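You operate a simulated robot arm through the tools that you are given. There is no shell and no other tool.

You run a simulated robot arm. Do the job below in one go: nothing can be reset, and whatever is moved stays where it is left.

Task
Prove the spur socket sound with the socket tester.
Fine: switch it off first; on only to see the green lamp light; off again before the tester comes out; the tester ends in the black plug holder; the other switch stays as it is.

Only the result counts: the job must be done as asked and must still hold three seconds after the hand-in. Knocking over, shifting, dropping, spilling or breaking anything else fails it.

Robot
A 7-joint arm with a two-finger parallel gripper, fixed in place. Base frame: the origin is at the foot of the arm, x ahead of it, y to its left, z up; the work surface is at about z = 900. Lengths are in mm, angles in degrees, forces in N, time in s.
With the tool pointing down near the work surface it reaches from about 300 to 660 mm from the base axis. Its first joint turns from -166.0 to 166.0 degrees. Payload 1.57 kg.
The tool frame sits at the grasp point between the pads (the TCP): z along the fingers, y along the line on which they close. The tips reach 30 mm beyond it. Largest opening 80 mm; finger width 17, thickness 12; the body of the gripper, 40 by 82 mm, starts 80 mm behind the TCP.
Orientation is that of the tool frame in the base frame, as a unit quaternion [x, y, z, w]. With the fingers straight down and closing along the base's y, the tool's x points along the base's -x, its y along +y and its z along -z.

Tools
- The arm moves only by the tool play_rows. Its argument "plan" is a list of rows, each a list of 7 numbers: the shift along the tool's x, y, z in mm, then the turn, a rotation vector about the tool's x, y, z in degrees, then the gripper command, from -1 (shut) to 1 (fully open), values between in proportion. In form: [[tx, ty, tz, rx, ry, rz, fingers], ...]. A call has 1 to 20 rows; each row is the pose to reach, as a shift and turn from the pose commanded when the call began, along the tool's axes at that moment. A row lasts 0.2 s, in which the tool goes at most 50 mm and 8.6 degrees; a call with a longer step from one row to the next is refused whole, and so is a gripper value outside its range. A pose out of reach is approached as far as the arm can. The call stops where the force on the tool passes 70 N (or 10 N more than at its start, if that is more) or the arm is blocked; 0.2 s more then pass. The fingers move at their own pace (about 72 mm/s each) and stop on an object; they squeeze with about 38 N. The grip force told is the motor's: it shows also when the fingers shut on nothing. Time passes only in rows, and 0.2 s behind the last, so rows that repeat a pose let the fingers close. The reply holds the time, the measured pose of the TCP, the force on the tool along the base axes, the opening and the grip force, in the units named above and with some noise, with the torque about the TCP (base axes, N m) and any sound that the robot's microphone picked up, and new pictures: "views" is both (left out), scene, wrist or none.
- Cameras (640 x 400 px; columns grow to the right, rows downward): "scene" is fixed at [400.4, 649.8, 1321.1]; the picture's right is [-0.98, -0.21, 0.00], its down [-0.06, 0.29, -0.96] and it looks along [0.20, -0.93, -0.30] (base axes); focal length 323 px, centre (320, 200). "wrist" rides on the gripper at [72, -7, -122] in the tool frame; the picture's right is [0.09, 1.00, 0.00], its down [-0.84, 0.08, -0.54] and it looks along [-0.54, 0.05, 0.84] (tool axes); focal length 238 px, centre (320, 200). There is no depth. A picture from a camera that has moved, and an enlarged one, comes with that camera's place and axes in the base frame and with its lens.
- move_column(by): slides the trunk up (or, below 0, down) by that many mm; the arm rides with it, the base frame stays. It gives what a move gives, with no picture.
- zoom(camera, box): a new picture of the part [left, top, right, bottom] of that camera's present view, enlarged. It takes no simulated time.
- sign_off(): hands the job in; it is judged then, once.

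Nothing tells you positions but the pictures and the camera data. Unless the task says otherwise, let go and move clear before handing in.

The tools are called as name(argument=value, ...) on one line, values as JSON. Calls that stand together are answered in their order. play_rows: Moves the arm, as the interface text tells. Its arguments: {"type":"object","properties":{"plan":{"type":"array"},"views":{"type":"string","enum":["both","scene","wrist","none"]}},"required":["plan"]} The other tools are called the same way: move_column (by) slides the trunk up or down; zoom (camera, box) takes an enlarged picture of a part of a camera's view; sign_off () hands the job in.

At the start:

```text
time_s: 0.0
tool_pos: [401.9, -292.1, 1269.6]
tcp_rot: [0.003, 1.0, 0.001, -0.014]
wrist_force: [-0.3, -0.3, -0.6]
ft_torque: [0.01, -0.01, -0.02]
grip_width: 80.1
grasp_force: 0.0
trunk travel left (down, up): [-569.0, 421.0]
```

scene: 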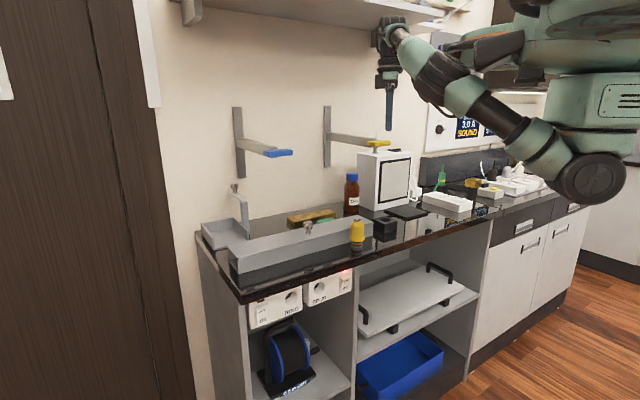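
wrist: 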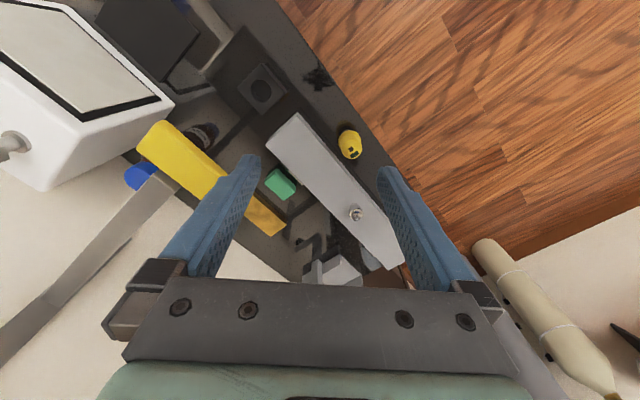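

I see a bench with two socket boxes under its front edge at left, and a yellow object near the bench edge that may be the tester. I'll zoom in on the sockets, the yellow object and the black holder before moving.

zoom(camera="scene", box=[230, 250, 370, 337])

zoom(camera="scene", box=[330, 200, 430, 262])

zoom(camera="scene", box=[400, 100, 560, 200])

zoom(camera="wrist", box=[220, 40, 420, 165])

```text
4.57 times, centred on (300, 294) of scene
camera zoom: at [400.4, 649.8, 1321.1], right [-0.98, -0.21, 0.0], down [-0.06, 0.29, -0.96], along [0.2, -0.93, -0.3], focal length 1475 px, centre (411, -227)
```

zoom: 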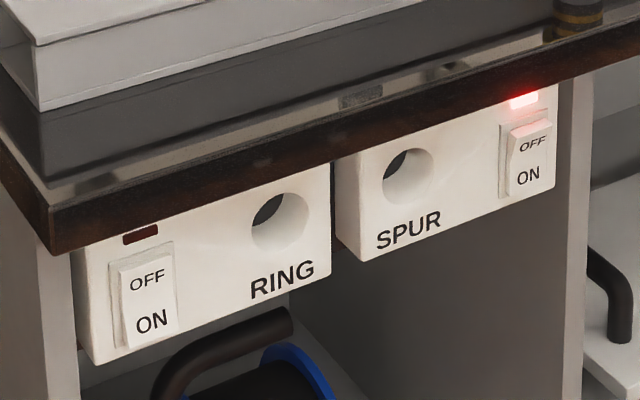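

```text
6.40 times, centred on (380, 231) of scene
camera zoom: at [400.4, 649.8, 1321.1], right [-0.98, -0.21, 0.0], down [-0.06, 0.29, -0.96], along [0.2, -0.93, -0.3], focal length 2065 px, centre (-64, 2)
```

zoom: 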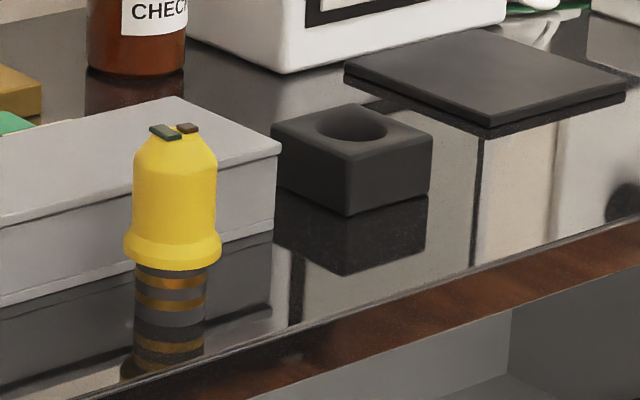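

```text
4.00 times, centred on (480, 150) of scene
camera zoom: at [400.4, 649.8, 1321.1], right [-0.98, -0.21, 0.0], down [-0.06, 0.29, -0.96], along [0.2, -0.93, -0.3], focal length 1291 px, centre (-320, 400)
```

zoom: 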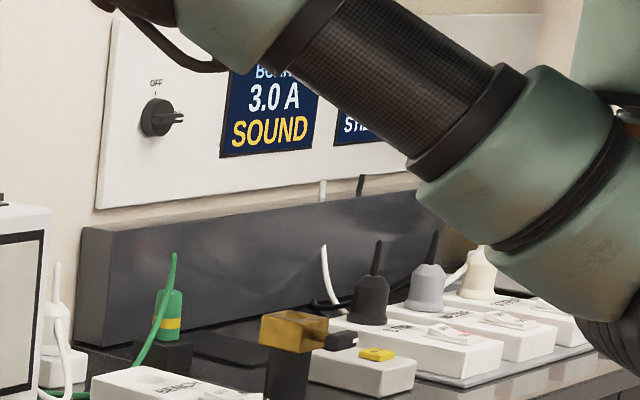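

```text
3.20 times, centred on (320, 102) of wrist
camera zoom: at [333.7, -299.7, 1394.1], right [-0.09, 1.0, 0.0], down [0.85, 0.07, 0.52], along [0.51, 0.05, -0.86], focal length 763 px, centre (320, 512)
```

zoom: 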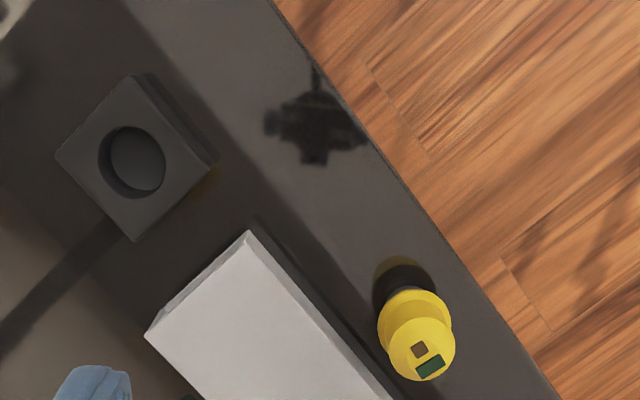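

The bench front runs at about 45° in the base frame and faces the robot. The SPUR switch lamp is red (on), RING is dark, the tester stands at about (475, -223) and the black holder is to its right. I'll first turn the hand 45° and move out in front of the bench to look around.

play_rows(plan=[[4, 39, 10, 0, 0, 7.5, 1], [8, 78, 20, 0, 0, 15, 1], [12, 117, 30, 0, 0, 22.5, 1], [16, 156, 40, 0, 0, 30, 1], [20, 195, 50, 0, 0, 37.5, 1], [22, 225, 60, 0, 0, 45, 1], [22, 225, 60, 0, 0, 45, 1]], views="both")

```text
time_s: 1.6
tool_pos: [380.5, -66.9, 1209.7]
tcp_rot: [0.387, 0.922, -0.004, -0.014]
wrist_force: [-0.5, 0.2, -0.6]
ft_torque: [0.01, 0.01, 0.0]
grip_width: 80.0
grasp_force: 0.1
trunk travel left (down, up): [-569.0, 421.0]
camera wrist: at [327.4, -20.6, 1333.5], right [0.64, 0.76, -0.02], down [0.66, -0.54, 0.52], along [0.39, -0.35, -0.85], focal length 238 px, centre (320, 200)
```

scene: 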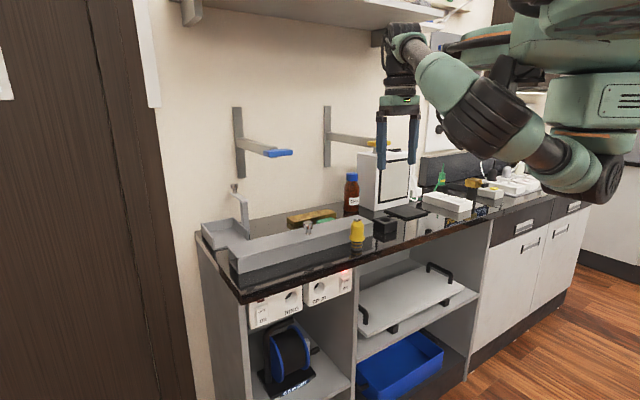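
wrist: 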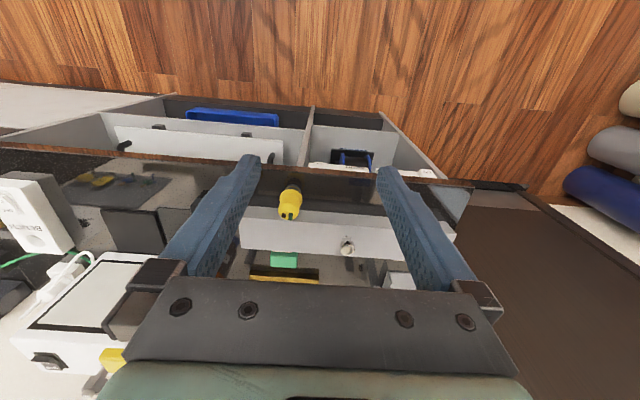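

The view is now roughly square to the bench, with the holder hidden behind the left finger. I'll zoom in to place the tester, holder and bench edge more exactly.

zoom(camera="wrist", box=[160, 110, 480, 310])

zoom(camera="wrist", box=[0, 120, 280, 295])

```text
2.00 times, centred on (320, 210) of wrist
camera zoom: at [327.4, -20.6, 1333.5], right [0.64, 0.76, -0.02], down [0.66, -0.54, 0.52], along [0.39, -0.35, -0.85], focal length 477 px, centre (320, 180)
```

zoom: 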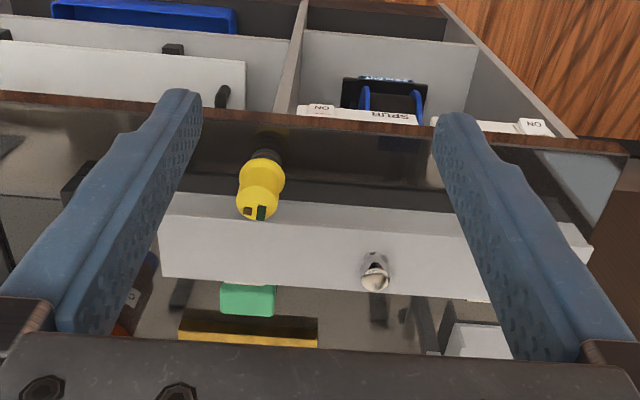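

```text
2.29 times, centred on (140, 208) of wrist
camera zoom: at [327.4, -20.6, 1333.5], right [0.64, 0.76, -0.02], down [0.66, -0.54, 0.52], along [0.39, -0.35, -0.85], focal length 545 px, centre (731, 183)
```

zoom: 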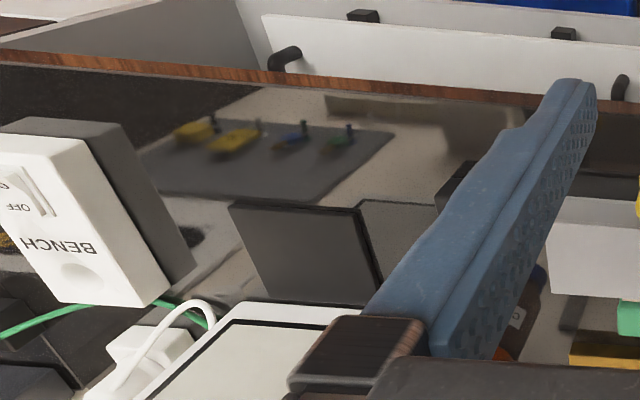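

The socket panel sits about 30 mm behind the slab edge. I put SPUR OFF at about z 808, ON at about 785, and the hole at about (566, -110, 819). I'll tip the hand towards horizontal in front of the bench, halfway first.

play_rows(plan=[[-1.6, 5, 30, -0.1, -7.6, 0.03, 1], [-3.2, 10, 60, -0.2, -15.2, 0.06, 1], [-4.9, 15, 90, -0.3, -22.8, 0.1, 1], [-6.5, 20, 120, -0.4, -30.4, 0.13, 1], [-8, 25, 150, -0.5, -38, 0.16, 1], [-9.7, 30, 179, -0.6, -45.6, 0.19, 1]], views="both")

```text
time_s: 3.0
tool_pos: [402.5, -52.7, 1032.8]
tcp_rot: [0.354, 0.855, -0.148, 0.348]
wrist_force: [0.7, -0.1, -0.1]
ft_torque: [-0.03, -0.01, 0.0]
grip_width: 79.7
grasp_force: 0.0
trunk travel left (down, up): [-569.0, 421.0]
camera wrist: at [301.7, 39.2, 1068.6], right [0.66, 0.75, -0.07], down [0.21, -0.09, 0.97], along [0.72, -0.66, -0.22], focal length 238 px, centre (320, 200)
```

scene: 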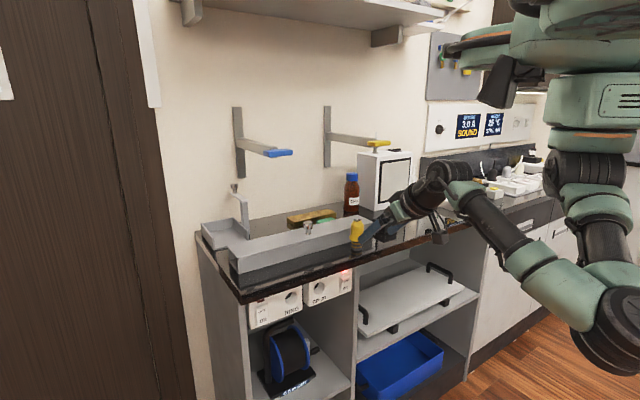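
wrist: 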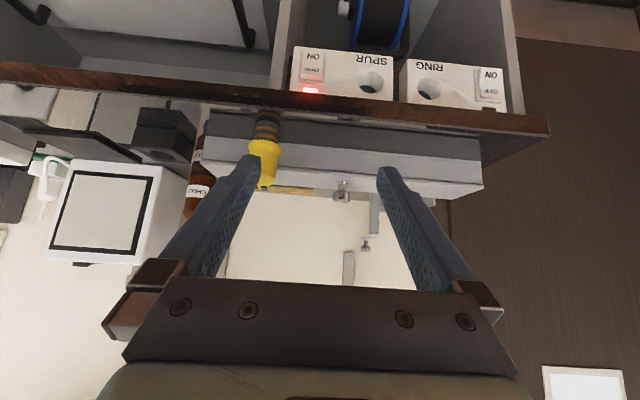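

The halfway pose gives a clear, upside-down view of both panels and the tester. I'll zoom in to triangulate.

zoom(camera="wrist", box=[270, 30, 530, 192])

zoom(camera="wrist", box=[110, 70, 310, 195])

zoom(camera="scene", box=[420, 90, 560, 177])

```text
2.46 times, centred on (400, 111) of wrist
camera zoom: at [301.7, 39.2, 1068.6], right [0.66, 0.75, -0.07], down [0.21, -0.09, 0.97], along [0.72, -0.66, -0.22], focal length 587 px, centre (123, 419)
```

zoom: 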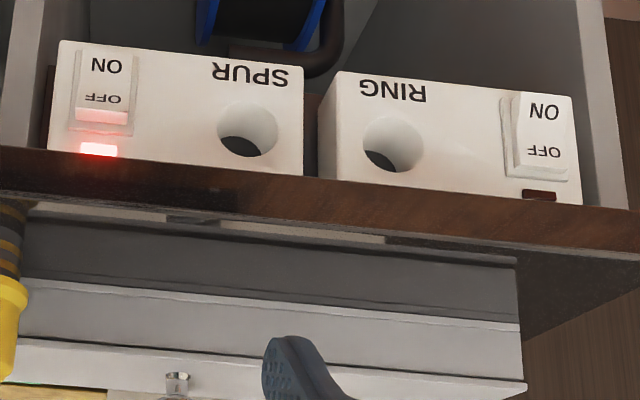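

```text
3.20 times, centred on (210, 132) of wrist
camera zoom: at [301.7, 39.2, 1068.6], right [0.66, 0.75, -0.07], down [0.21, -0.09, 0.97], along [0.72, -0.66, -0.22], focal length 763 px, centre (672, 416)
```

zoom: 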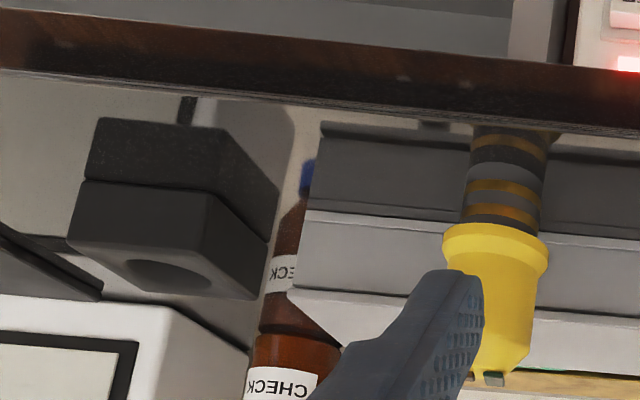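

```text
4.57 times, centred on (490, 134) of scene
camera zoom: at [400.4, 649.8, 1321.1], right [-0.98, -0.21, 0.0], down [-0.06, 0.29, -0.96], along [0.2, -0.93, -0.3], focal length 1475 px, centre (-457, 504)
```

zoom: 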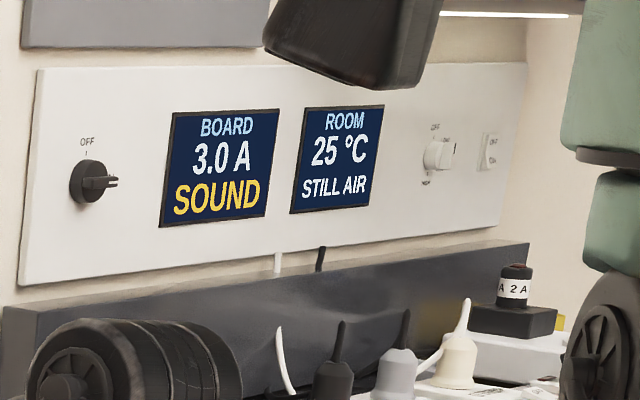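

The triangulated points agree from both cameras. Along the bench (e) and towards the robot (n), the hole is at e 318, n -481, z 818, and the switch is at e 230 with OFF at z 815 and ON at z 789. The tester is at about (477.7, -233). I'll level the hand, shut the fingers and line up in front of the OFF half.

play_rows(plan=[[20.9, -2.6, 30.3, -0.04, -7.6, 0.05, 0.3], [41.8, -5.3, 60.7, -0.09, -15.2, 0.1, -0.3], [62.7, -7.9, 91, -0.13, -22.8, 0.15, -1], [83.6, -10.5, 121.4, -0.17, -30.4, 0.2, -1], [104.5, -13.2, 151.7, -0.22, -38, 0.26, -1], [125.4, -15.8, 182.1, -0.26, -45.6, 0.31, -1], [125.4, -15.8, 182.1, -0.26, -45.6, 0.31, -1]], views="both")

```text
time_s: 4.6
tool_pos: [416.2, -93.1, 814.4]
tcp_rot: [0.271, 0.653, -0.273, 0.652]
wrist_force: [0.0, -0.6, -0.3]
ft_torque: [-0.01, 0.01, 0.01]
grip_width: 0.0
grasp_force: 21.5
trunk travel left (down, up): [-569.0, 421.0]
camera wrist: at [324.7, -12.7, 743.1], right [0.71, 0.7, -0.09], down [-0.33, 0.44, 0.84], along [0.63, -0.56, 0.54], focal length 238 px, centre (320, 200)
```

scene: 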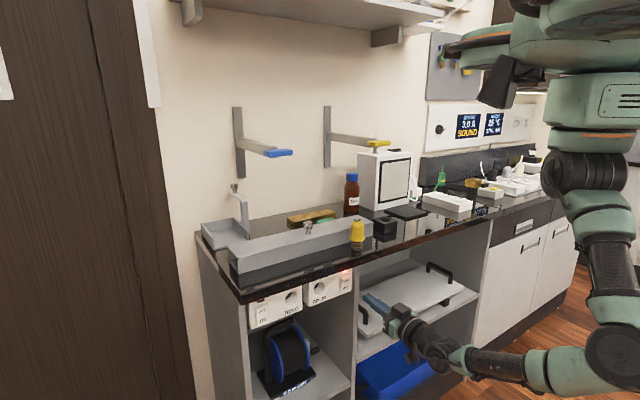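
wrist: 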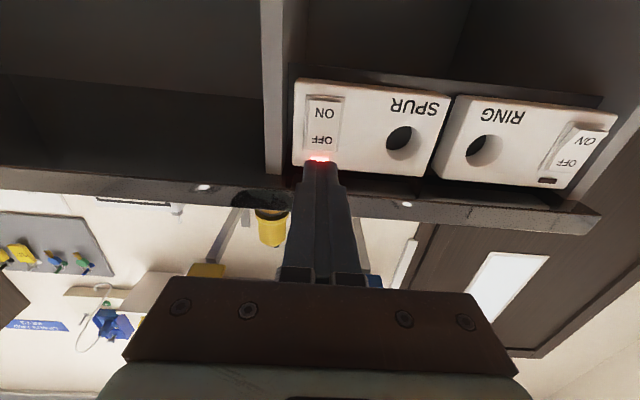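

The closed fingers are level and roughly in front of the OFF half. I'll check the alignment up close.

zoom(camera="wrist", box=[260, 60, 460, 185])

zoom(camera="scene", box=[290, 250, 450, 350])

```text
3.20 times, centred on (360, 122) of wrist
camera zoom: at [324.7, -12.7, 743.1], right [0.71, 0.7, -0.09], down [-0.33, 0.44, 0.84], along [0.63, -0.56, 0.54], focal length 763 px, centre (192, 448)
```

zoom: 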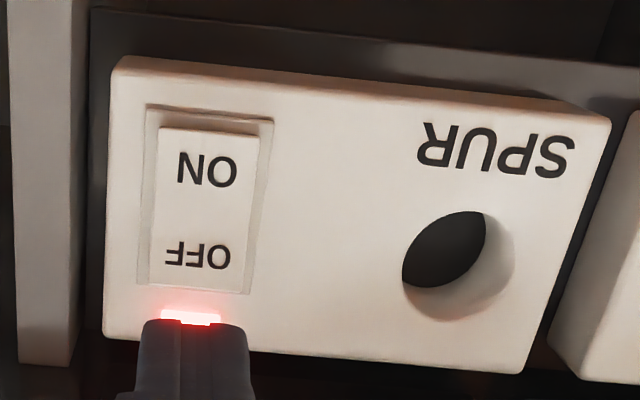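

```text
4.00 times, centred on (370, 300) of scene
camera zoom: at [400.4, 649.8, 1321.1], right [-0.98, -0.21, 0.0], down [-0.06, 0.29, -0.96], along [0.2, -0.93, -0.3], focal length 1291 px, centre (120, -200)
```

zoom: 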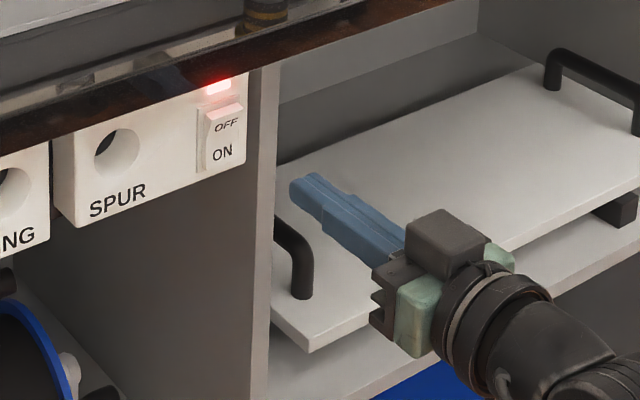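

The fingertips sit just under the red lamp in the upside-down view, so the OFF half is a few mm above the hand. I'll rise 5 mm and approach to just short of contact.

play_rows(plan=[[-5, 0, 20, 0, 0, 0, -1], [-5, 0, 45, 0, 0, 0, -1], [-5, 0, 60, 0, 0, 0, -1], [-5, 0, 68, 0, 0, 0, -1], [-5, 0, 68, 0, 0, 0, -1]], views="both")

zoom(camera="wrist", box=[240, 60, 440, 185])

zoom(camera="scene", box=[290, 250, 450, 350])

```text
time_s: 5.8
tool_pos: [463.9, -139.3, 820.9]
tcp_rot: [0.271, 0.654, -0.273, 0.651]
wrist_force: [-0.1, 0.0, 0.5]
ft_torque: [-0.01, 0.02, -0.01]
grip_width: 0.1
grasp_force: 21.5
trunk travel left (down, up): [-569.0, 421.0]
camera wrist: at [372.9, -59.3, 748.3], right [0.71, 0.7, -0.1], down [-0.32, 0.44, 0.84], along [0.63, -0.56, 0.54], focal length 238 px, centre (320, 200)
```

scene: 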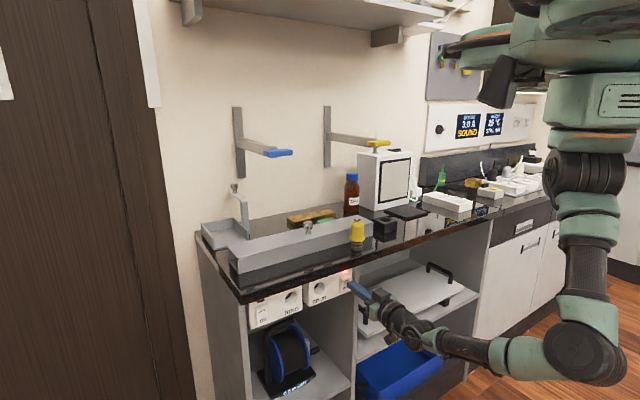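
wrist: 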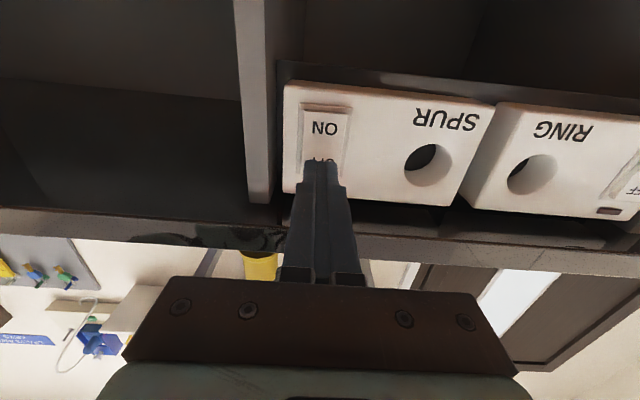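

```text
3.20 times, centred on (340, 122) of wrist
camera zoom: at [372.9, -59.3, 748.3], right [0.71, 0.7, -0.1], down [-0.32, 0.44, 0.84], along [0.63, -0.56, 0.54], focal length 763 px, centre (256, 448)
```

zoom: 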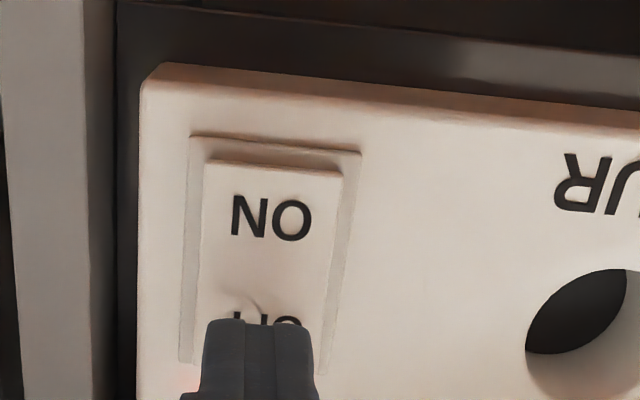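

```text
4.00 times, centred on (370, 300) of scene
camera zoom: at [400.4, 649.8, 1321.1], right [-0.98, -0.21, 0.0], down [-0.06, 0.29, -0.96], along [0.2, -0.93, -0.3], focal length 1291 px, centre (120, -200)
```

zoom: 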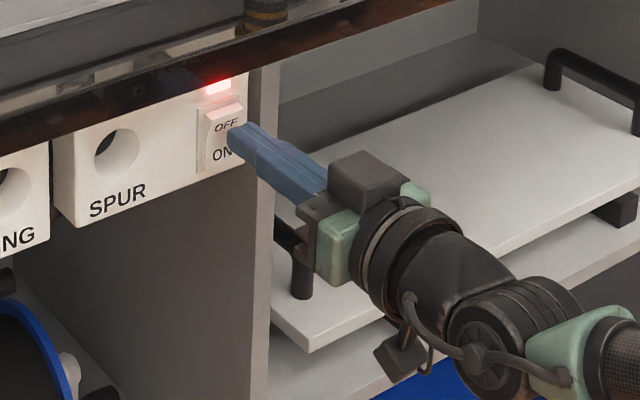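

The tip is right in front of the OFF half, about 10 mm short. I'll press on in small steps while watching the force and sound.

play_rows(plan=[[0, 0, 3, 0, 0, 0, -1], [0, 0, 6, 0, 0, 0, -1], [0, 0, 9, 0, 0, 0, -1], [0, 0, 12, 0, 0, 0, -1]], views="wrist")

zoom(camera="scene", box=[310, 260, 390, 310])

```text
time_s: 6.8
tool_pos: [472.6, -147.8, 819.4]
tcp_rot: [0.27, 0.654, -0.273, 0.652]
wrist_force: [-1.1, 1.7, 0.7]
ft_torque: [0.0, -0.05, 0.03]
grip_width: 0.0
grasp_force: 20.9
trunk travel left (down, up): [-569.0, 421.0]
camera wrist: at [381.9, -67.4, 746.9], right [0.71, 0.7, -0.09], down [-0.33, 0.44, 0.84], along [0.63, -0.56, 0.54], focal length 238 px, centre (320, 200)
```

wrist: 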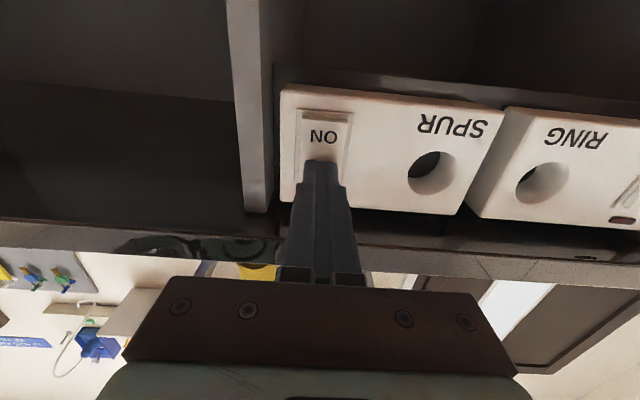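

```text
8.00 times, centred on (350, 285) of scene
camera zoom: at [400.4, 649.8, 1321.1], right [-0.98, -0.21, 0.0], down [-0.06, 0.29, -0.96], along [0.2, -0.93, -0.3], focal length 2581 px, centre (80, -480)
```

zoom: 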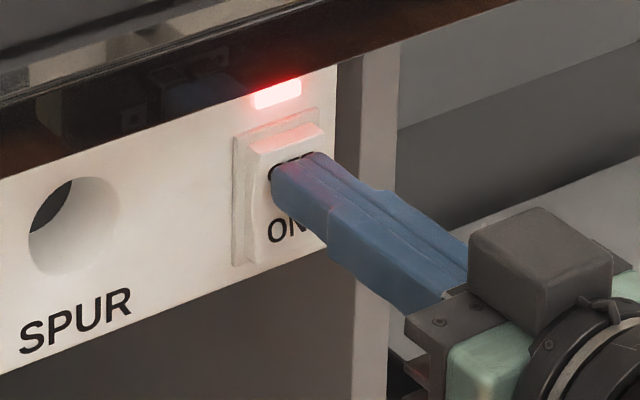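

The fingers are just touching at about 2 N, and the tip may be straddling the rocker's middle. I'll look closer before pressing harder.

zoom(camera="scene", box=[334, 266, 366, 286])

zoom(camera="wrist", box=[270, 90, 370, 210])

```text
16.00 times, centred on (350, 276) of scene
camera zoom: at [400.4, 649.8, 1321.1], right [-0.98, -0.21, 0.0], down [-0.06, 0.29, -0.96], along [0.2, -0.93, -0.3], focal length 5162 px, centre (-160, -1016)
```

zoom: 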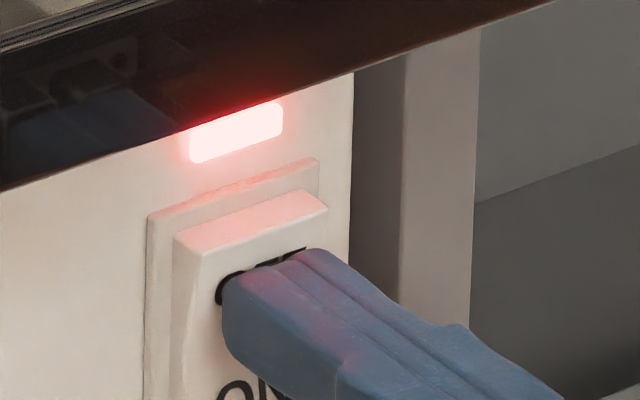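

```text
3.33 times, centred on (320, 150) of wrist
camera zoom: at [381.9, -67.4, 746.9], right [0.71, 0.7, -0.09], down [-0.33, 0.44, 0.84], along [0.63, -0.56, 0.54], focal length 794 px, centre (320, 367)
```

zoom: 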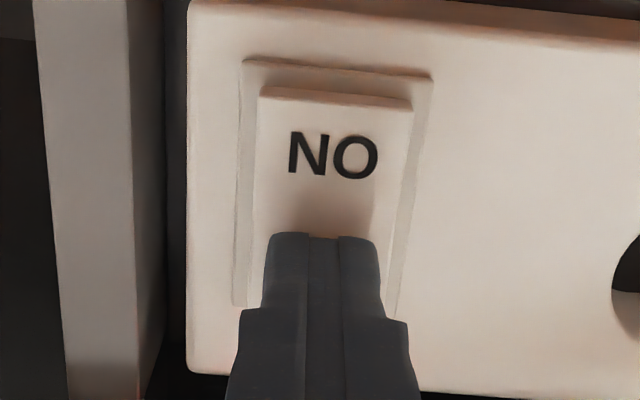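

The tip is about 6 mm low on the OFF half. I'll back off, rise 7 mm and press again.

play_rows(plan=[[0, 0, -6, 0, 0, 0, -1], [-7, 0, -6, 0, 0, 0, -1], [-7, 0, 0, 0, 0, 0, -1], [-7, 0, 3, 0, 0, 0, -1], [-7, 0, 5, 0, 0, 0, -1], [-7, 0, 7, 0, 0, 0, -1]], views="wrist")

zoom(camera="scene", box=[326, 261, 374, 291])

```text
time_s: 8.2
tool_pos: [474.3, -149.3, 826.2]
tcp_rot: [0.271, 0.654, -0.272, 0.652]
wrist_force: [-34.7, 23.3, 10.3]
ft_torque: [-0.3, 0.4, -0.17]
grip_width: 0.0
grasp_force: 21.4
trunk travel left (down, up): [-569.0, 421.0]
stopped in row 6: the force on the tool passed its limit at 72 N (the readings are from after the stop); the commanded pose is now the measured one
camera wrist: at [382.9, -68.3, 753.8], right [0.71, 0.7, -0.09], down [-0.32, 0.44, 0.84], along [0.63, -0.56, 0.54], focal length 238 px, centre (320, 200)
```

wrist: 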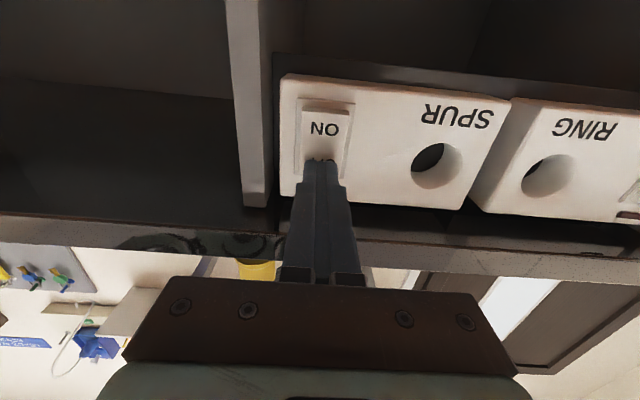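

```text
13.33 times, centred on (350, 276) of scene
camera zoom: at [400.4, 649.8, 1321.1], right [-0.98, -0.21, 0.0], down [-0.06, 0.29, -0.96], along [0.2, -0.93, -0.3], focal length 4302 px, centre (-80, -813)
```

zoom: 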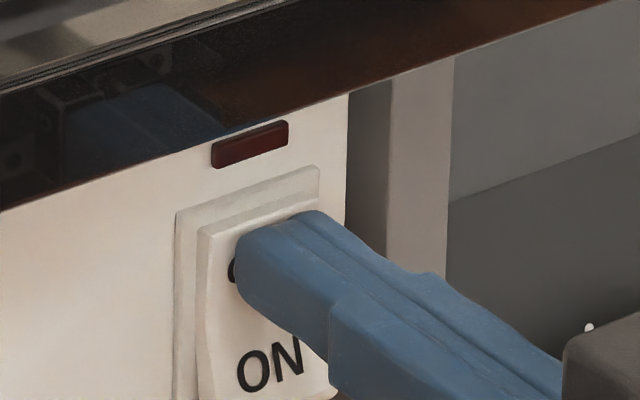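

The red lamp has gone out, so the SPUR socket is off. I'll back straight out now.

play_rows(plan=[[0, 0, -10, 0, 0, 0, -1], [0, 0, -40, 0, 0, 0, -1], [0, 0, -80, 0, 0, 0, -1], [0, 0, -80, 0, 0, 0, -1]], views="both")

zoom(camera="wrist", box=[260, 60, 460, 185])

zoom(camera="scene", box=[280, 255, 376, 315])

```text
time_s: 9.2
tool_pos: [422.5, -94.2, 824.7]
tcp_rot: [0.272, 0.656, -0.272, 0.65]
wrist_force: [0.1, 1.2, 0.1]
ft_torque: [0.02, -0.01, -0.02]
grip_width: 0.1
grasp_force: 21.1
trunk travel left (down, up): [-569.0, 421.0]
camera wrist: at [331.0, -13.7, 753.1], right [0.7, 0.7, -0.1], down [-0.32, 0.44, 0.84], along [0.63, -0.56, 0.53], focal length 238 px, centre (320, 200)
```

scene: 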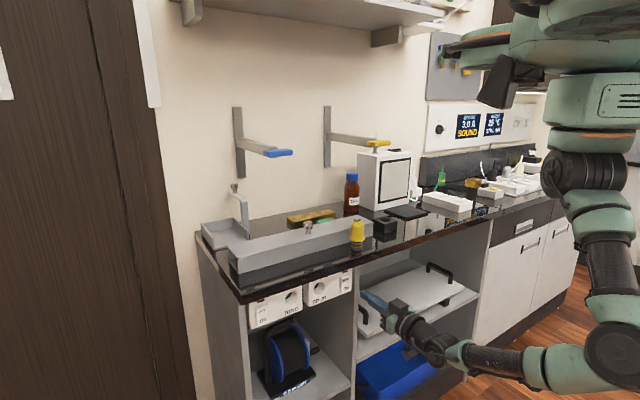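
wrist: 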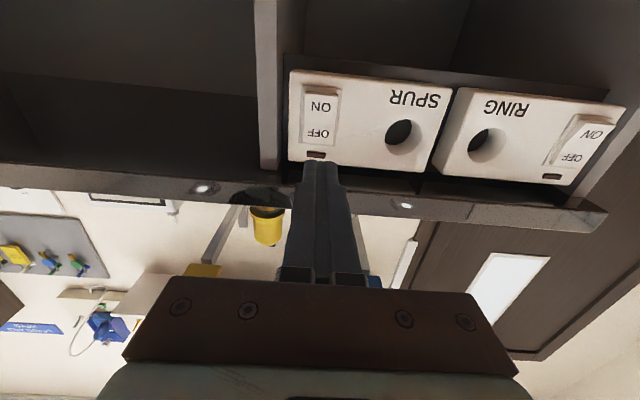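

```text
3.20 times, centred on (360, 122) of wrist
camera zoom: at [331.0, -13.7, 753.1], right [0.7, 0.7, -0.1], down [-0.32, 0.44, 0.84], along [0.63, -0.56, 0.53], focal length 763 px, centre (192, 448)
```

zoom: 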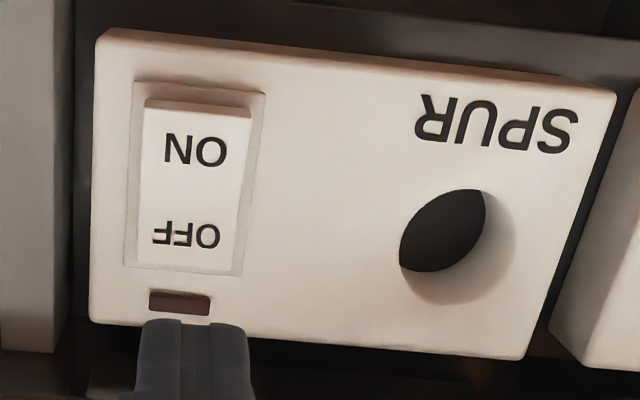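

```text
6.67 times, centred on (328, 285) of scene
camera zoom: at [400.4, 649.8, 1321.1], right [-0.98, -0.21, 0.0], down [-0.06, 0.29, -0.96], along [0.2, -0.93, -0.3], focal length 2151 px, centre (267, -367)
```

zoom: 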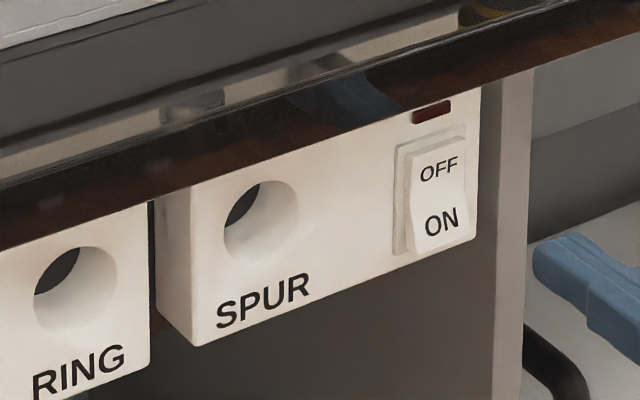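

The SPUR socket is off. Next I'll put the closed fingertips just in front of the SPUR hole, clear of the face, so both cameras can give its exact position relative to the hand.

play_rows(plan=[[2, 42, 0, -0.1, -0.2, 0.1, -1], [4, 84, 0, -0.2, -0.45, 0.2, -1], [4, 84, 30, -0.2, -0.45, 0.2, -1], [4, 84, 60, -0.2, -0.45, 0.2, -1], [4, 84, 60, -0.2, -0.45, 0.2, -1]], views="both")

zoom(camera="wrist", box=[240, 80, 400, 180])

zoom(camera="scene", box=[296, 266, 344, 296])

```text
time_s: 10.4
tool_pos: [523.8, -77.6, 820.9]
tcp_rot: [0.27, 0.654, -0.269, 0.653]
wrist_force: [0.0, 0.0, 0.6]
ft_torque: [-0.03, 0.0, 0.05]
grip_width: 0.0
grasp_force: 21.0
trunk travel left (down, up): [-569.0, 421.0]
camera wrist: at [432.3, 2.4, 747.5], right [0.7, 0.71, -0.09], down [-0.33, 0.44, 0.84], along [0.63, -0.56, 0.54], focal length 238 px, centre (320, 200)
```

scene: 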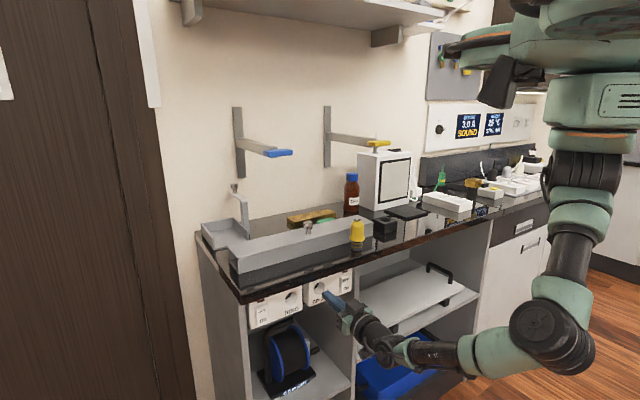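
wrist: 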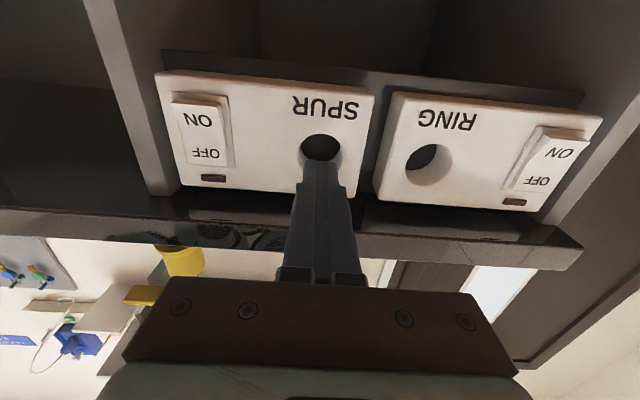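

```text
4.00 times, centred on (320, 130) of wrist
camera zoom: at [432.3, 2.4, 747.5], right [0.7, 0.71, -0.09], down [-0.33, 0.44, 0.84], along [0.63, -0.56, 0.54], focal length 953 px, centre (320, 480)
```

zoom: 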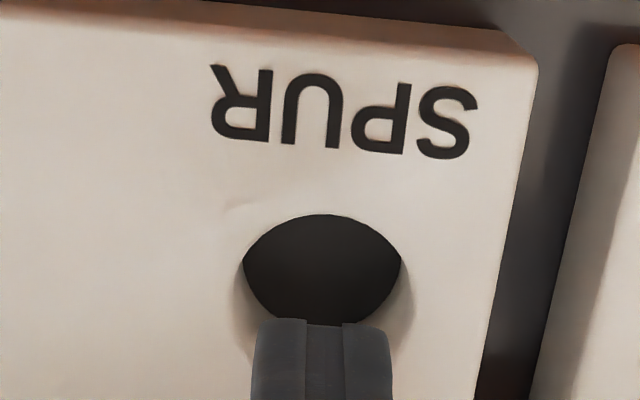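

```text
13.33 times, centred on (320, 281) of scene
camera zoom: at [400.4, 649.8, 1321.1], right [-0.98, -0.21, 0.0], down [-0.06, 0.29, -0.96], along [0.2, -0.93, -0.3], focal length 4302 px, centre (320, -880)
```

zoom: 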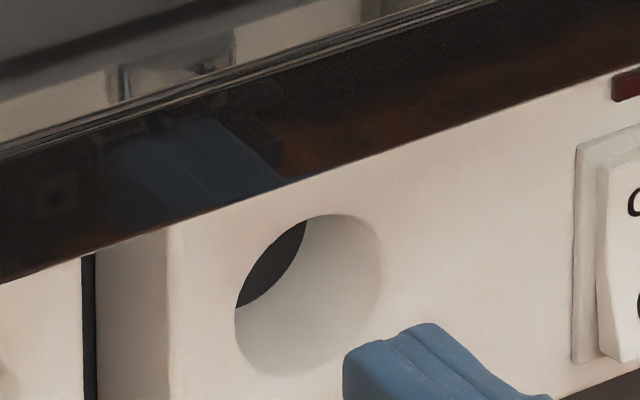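

The scene and wrist views put the SPUR hole on the current hand axis, at e about 315.5 and z about 821 to 823. I'll now back off, rise, turn the hand down and open it to look at the tester from above.

play_rows(plan=[[0, 0, -35, 0, 0, 0, -1], [0, 0, -70, 0, 0, 0, -1], [-27, -13, -66, 0, 8.2, 0, -1], [-54, -26, -62, 0, 16.4, 0, -0.5], [-81.5, -39, -58, 0, 24.5, 0, 0], [-109, -52, -54, 0, 32.7, 0, 0.5], [-136, -65, -50, 0, 40.9, 0, 1], [-163, -78, -46, 0, 49.1, 0, 1], [-190, -91, -42, 0, 57.3, 0, 1], [-217, -104, -38, 0, 65.5, 0, 1], [-244.5, -117, -33, 0, 73.6, 0, 1], [-272, -130, -29, 0, 81.8, 0, 1], [-299, -142.5, -25, 0, 90, 0, 1], [-299, -142.5, -25, 0, 90, 0, 1]], views="both")

```text
time_s: 13.4
tool_pos: [403.6, -160.3, 1118.0]
tcp_rot: [0.383, 0.924, 0.001, -0.001]
wrist_force: [-0.5, 0.1, 0.2]
ft_torque: [0.02, 0.01, 0.01]
grip_width: 79.8
grasp_force: 0.0
trunk travel left (down, up): [-569.0, 421.0]
camera wrist: at [348.2, -116.1, 1238.7], right [0.64, 0.77, 0.0], down [0.65, -0.54, 0.54], along [0.42, -0.34, -0.84], focal length 238 px, centre (320, 200)
```

scene: 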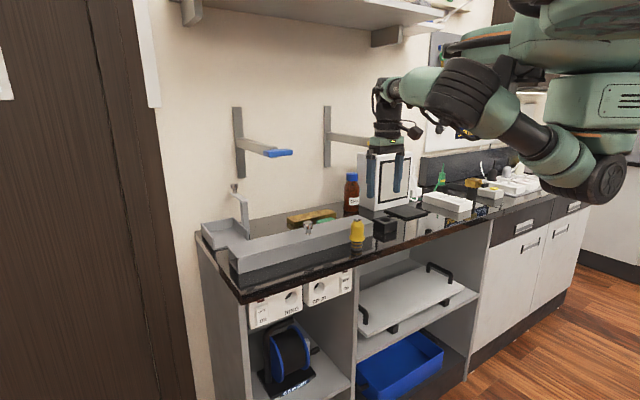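
wrist: 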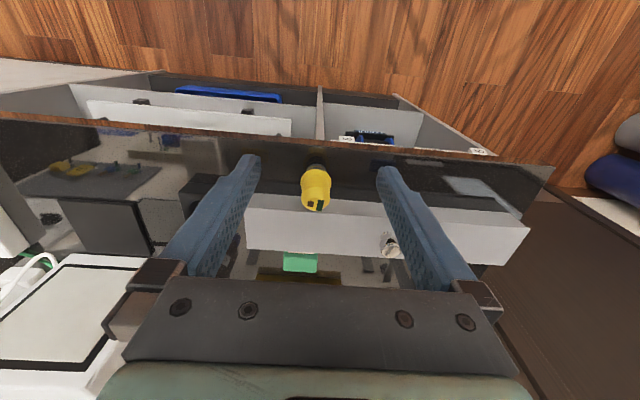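

The tester is nearly centred between the fingers. I'll zoom in for its exact position, and for the holder and the bracket near it.

zoom(camera="wrist", box=[270, 150, 370, 212])

zoom(camera="wrist", box=[100, 130, 260, 230])

zoom(camera="scene", box=[310, 90, 450, 250])

```text
6.40 times, centred on (320, 181) of wrist
camera zoom: at [348.2, -116.1, 1238.7], right [0.64, 0.77, 0.0], down [0.65, -0.54, 0.54], along [0.42, -0.34, -0.84], focal length 1525 px, centre (320, 322)
```

zoom: 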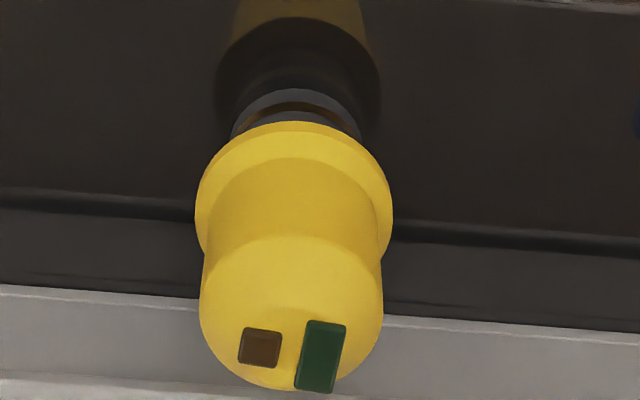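

```text
4.00 times, centred on (180, 180) of wrist
camera zoom: at [348.2, -116.1, 1238.7], right [0.64, 0.77, 0.0], down [0.65, -0.54, 0.54], along [0.42, -0.34, -0.84], focal length 953 px, centre (880, 280)
```

zoom: 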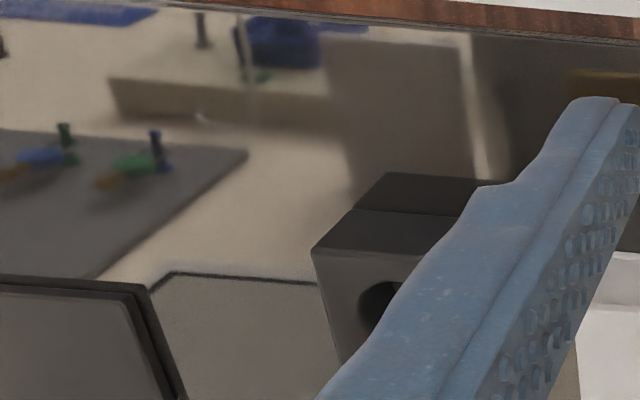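

```text
2.50 times, centred on (380, 170) of scene
camera zoom: at [400.4, 649.8, 1321.1], right [-0.98, -0.21, 0.0], down [-0.06, 0.29, -0.96], along [0.2, -0.93, -0.3], focal length 807 px, centre (170, 275)
```

zoom: 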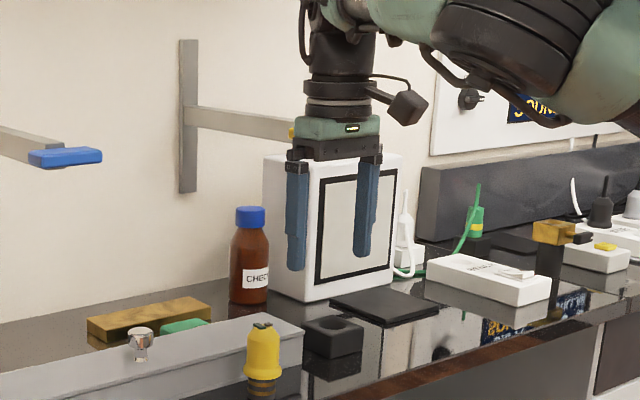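

The tester is at about e 174, n -492 to -502. I'll move over it, staying clear above, and look again.

play_rows(plan=[[-45, 1, 0, 0, 0, 0, 1], [-90, 1.5, 10, 0, 0, 0, 1], [-98, 1.5, 50, 0, 0, 0, 1], [-98, 1.5, 66, 0, 0, 0, 1], [-98, 1.5, 66, 0, 0, 0, 1]], views="both")

zoom(camera="wrist", box=[240, 100, 400, 200])

zoom(camera="scene", box=[310, 170, 406, 260])

```text
time_s: 14.6
tool_pos: [475.2, -228.4, 1050.9]
tcp_rot: [0.382, 0.924, 0.0, 0.0]
wrist_force: [0.6, -0.2, 0.6]
ft_torque: [-0.02, 0.0, 0.0]
grip_width: 80.2
grasp_force: 0.1
trunk travel left (down, up): [-569.0, 421.0]
camera wrist: at [419.2, -183.7, 1172.0], right [0.64, 0.77, 0.0], down [0.65, -0.54, 0.54], along [0.42, -0.34, -0.84], focal length 238 px, centre (320, 200)
```

scene: 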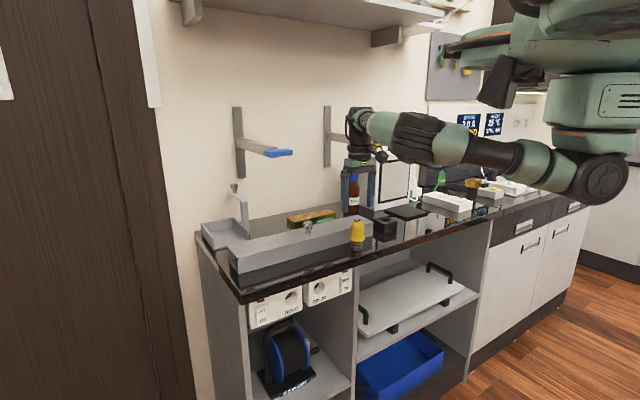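
wrist: 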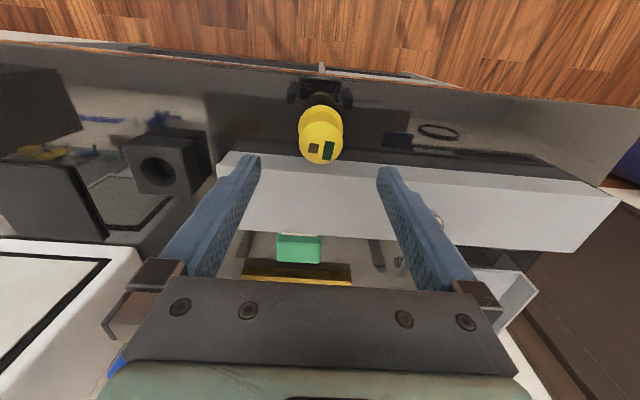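

```text
4.00 times, centred on (320, 150) of wrist
camera zoom: at [419.2, -183.7, 1172.0], right [0.64, 0.77, 0.0], down [0.65, -0.54, 0.54], along [0.42, -0.34, -0.84], focal length 953 px, centre (320, 400)
```

zoom: 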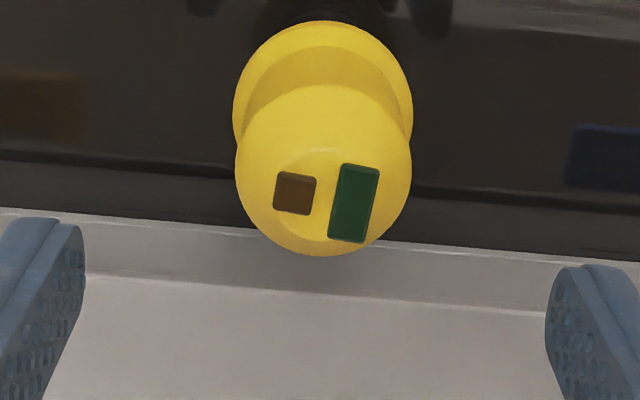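

```text
4.44 times, centred on (358, 215) of scene
camera zoom: at [400.4, 649.8, 1321.1], right [-0.98, -0.21, 0.0], down [-0.06, 0.29, -0.96], along [0.2, -0.93, -0.3], focal length 1434 px, centre (151, 133)
```

zoom: 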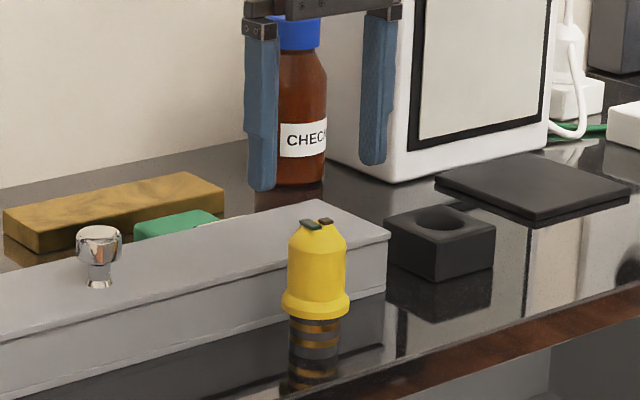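

The hand looks aligned along e and is perhaps 3 to 4 mm too deep in n. I'll check with a finer zoom.

zoom(camera="scene", box=[358, 160, 406, 214])

zoom(camera="scene", box=[334, 214, 382, 262])

zoom(camera="scene", box=[334, 168, 382, 216])

```text
7.41 times, centred on (382, 187) of scene
camera zoom: at [400.4, 649.8, 1321.1], right [-0.98, -0.21, 0.0], down [-0.06, 0.29, -0.96], along [0.2, -0.93, -0.3], focal length 2390 px, centre (-139, 296)
```

zoom: 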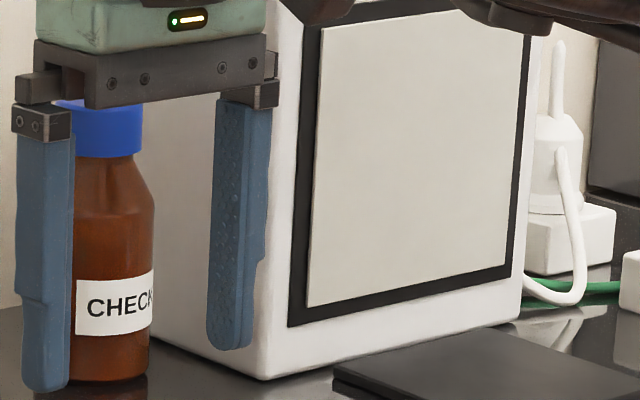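

```text
8.33 times, centred on (358, 238) of scene
camera zoom: at [400.4, 649.8, 1321.1], right [-0.98, -0.21, 0.0], down [-0.06, 0.29, -0.96], along [0.2, -0.93, -0.3], focal length 2689 px, centre (3, -117)
```

zoom: 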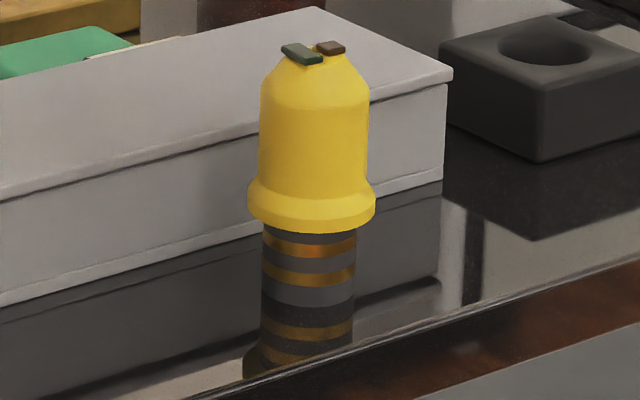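

```text
8.33 times, centred on (358, 192) of scene
camera zoom: at [400.4, 649.8, 1321.1], right [-0.98, -0.21, 0.0], down [-0.06, 0.29, -0.96], along [0.2, -0.93, -0.3], focal length 2689 px, centre (3, 267)
```

zoom: 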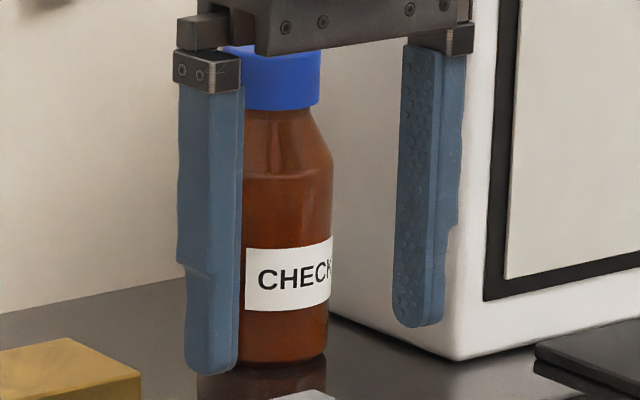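

The tester's cylinder spans about z 933 to 968, and its axis is about 3 mm towards the front of the hand. I'll descend with that correction, stopping with the tips just above the flange.

play_rows(plan=[[3.2, 0.5, 25, 0, 0, 0, 1], [3.2, 0.5, 50, 0, 0, 0, 1], [3.2, 0.5, 70, 0, 0, 0, 1], [3.2, 0.5, 81, 0, 0, 0, 1], [3.2, 0.5, 81, 0, 0, 0, 1]], views="both")

zoom(camera="wrist", box=[240, 130, 400, 230])

zoom(camera="scene", box=[326, 200, 390, 264])

```text
time_s: 15.8
tool_pos: [472.2, -225.4, 969.3]
tcp_rot: [0.382, 0.924, 0.0, 0.0]
wrist_force: [-1.0, -0.3, 1.0]
ft_torque: [0.01, -0.01, -0.03]
grip_width: 80.0
grasp_force: 0.2
trunk travel left (down, up): [-569.0, 421.0]
camera wrist: at [415.7, -181.0, 1091.4], right [0.64, 0.77, 0.0], down [0.65, -0.54, 0.54], along [0.42, -0.34, -0.84], focal length 238 px, centre (320, 200)
```

scene: 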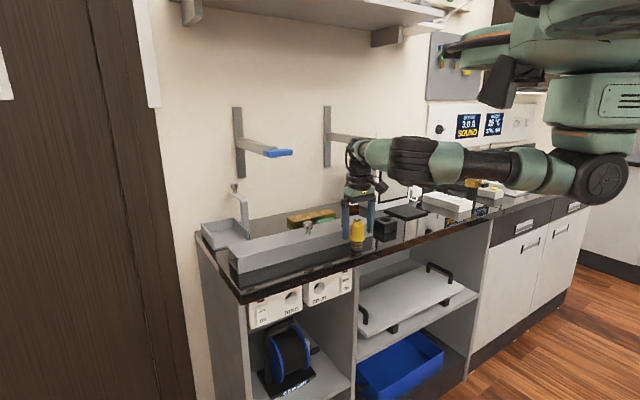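
wrist: 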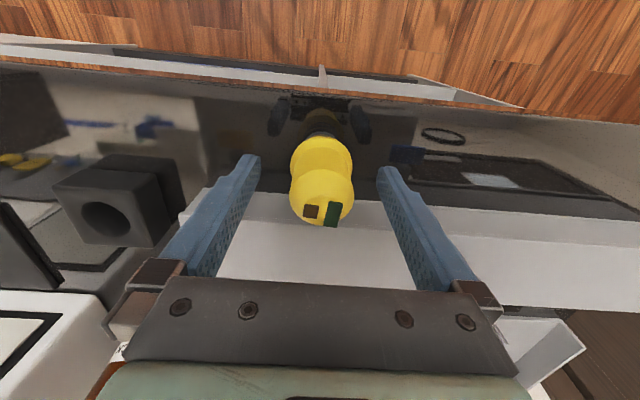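

```text
4.00 times, centred on (320, 180) of wrist
camera zoom: at [415.7, -181.0, 1091.4], right [0.64, 0.77, 0.0], down [0.65, -0.54, 0.54], along [0.42, -0.34, -0.84], focal length 953 px, centre (320, 280)
```

zoom: 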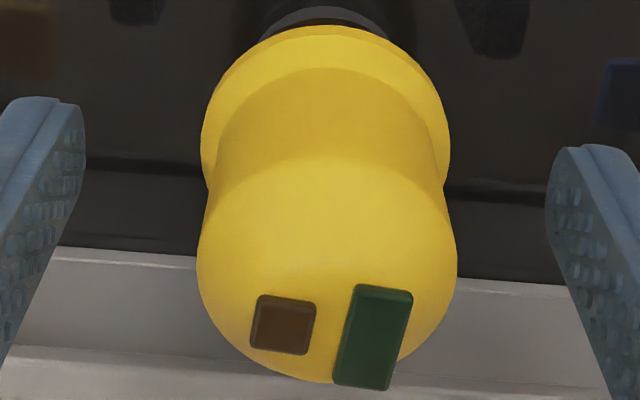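

```text
6.25 times, centred on (358, 232) of scene
camera zoom: at [400.4, 649.8, 1321.1], right [-0.98, -0.21, 0.0], down [-0.06, 0.29, -0.96], along [0.2, -0.93, -0.3], focal length 2016 px, centre (82, 0)
```

zoom: 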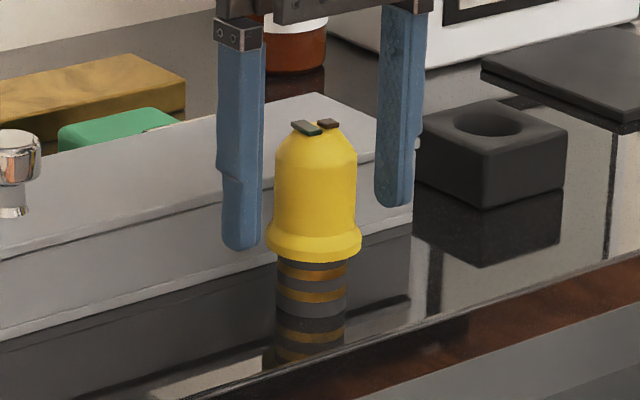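

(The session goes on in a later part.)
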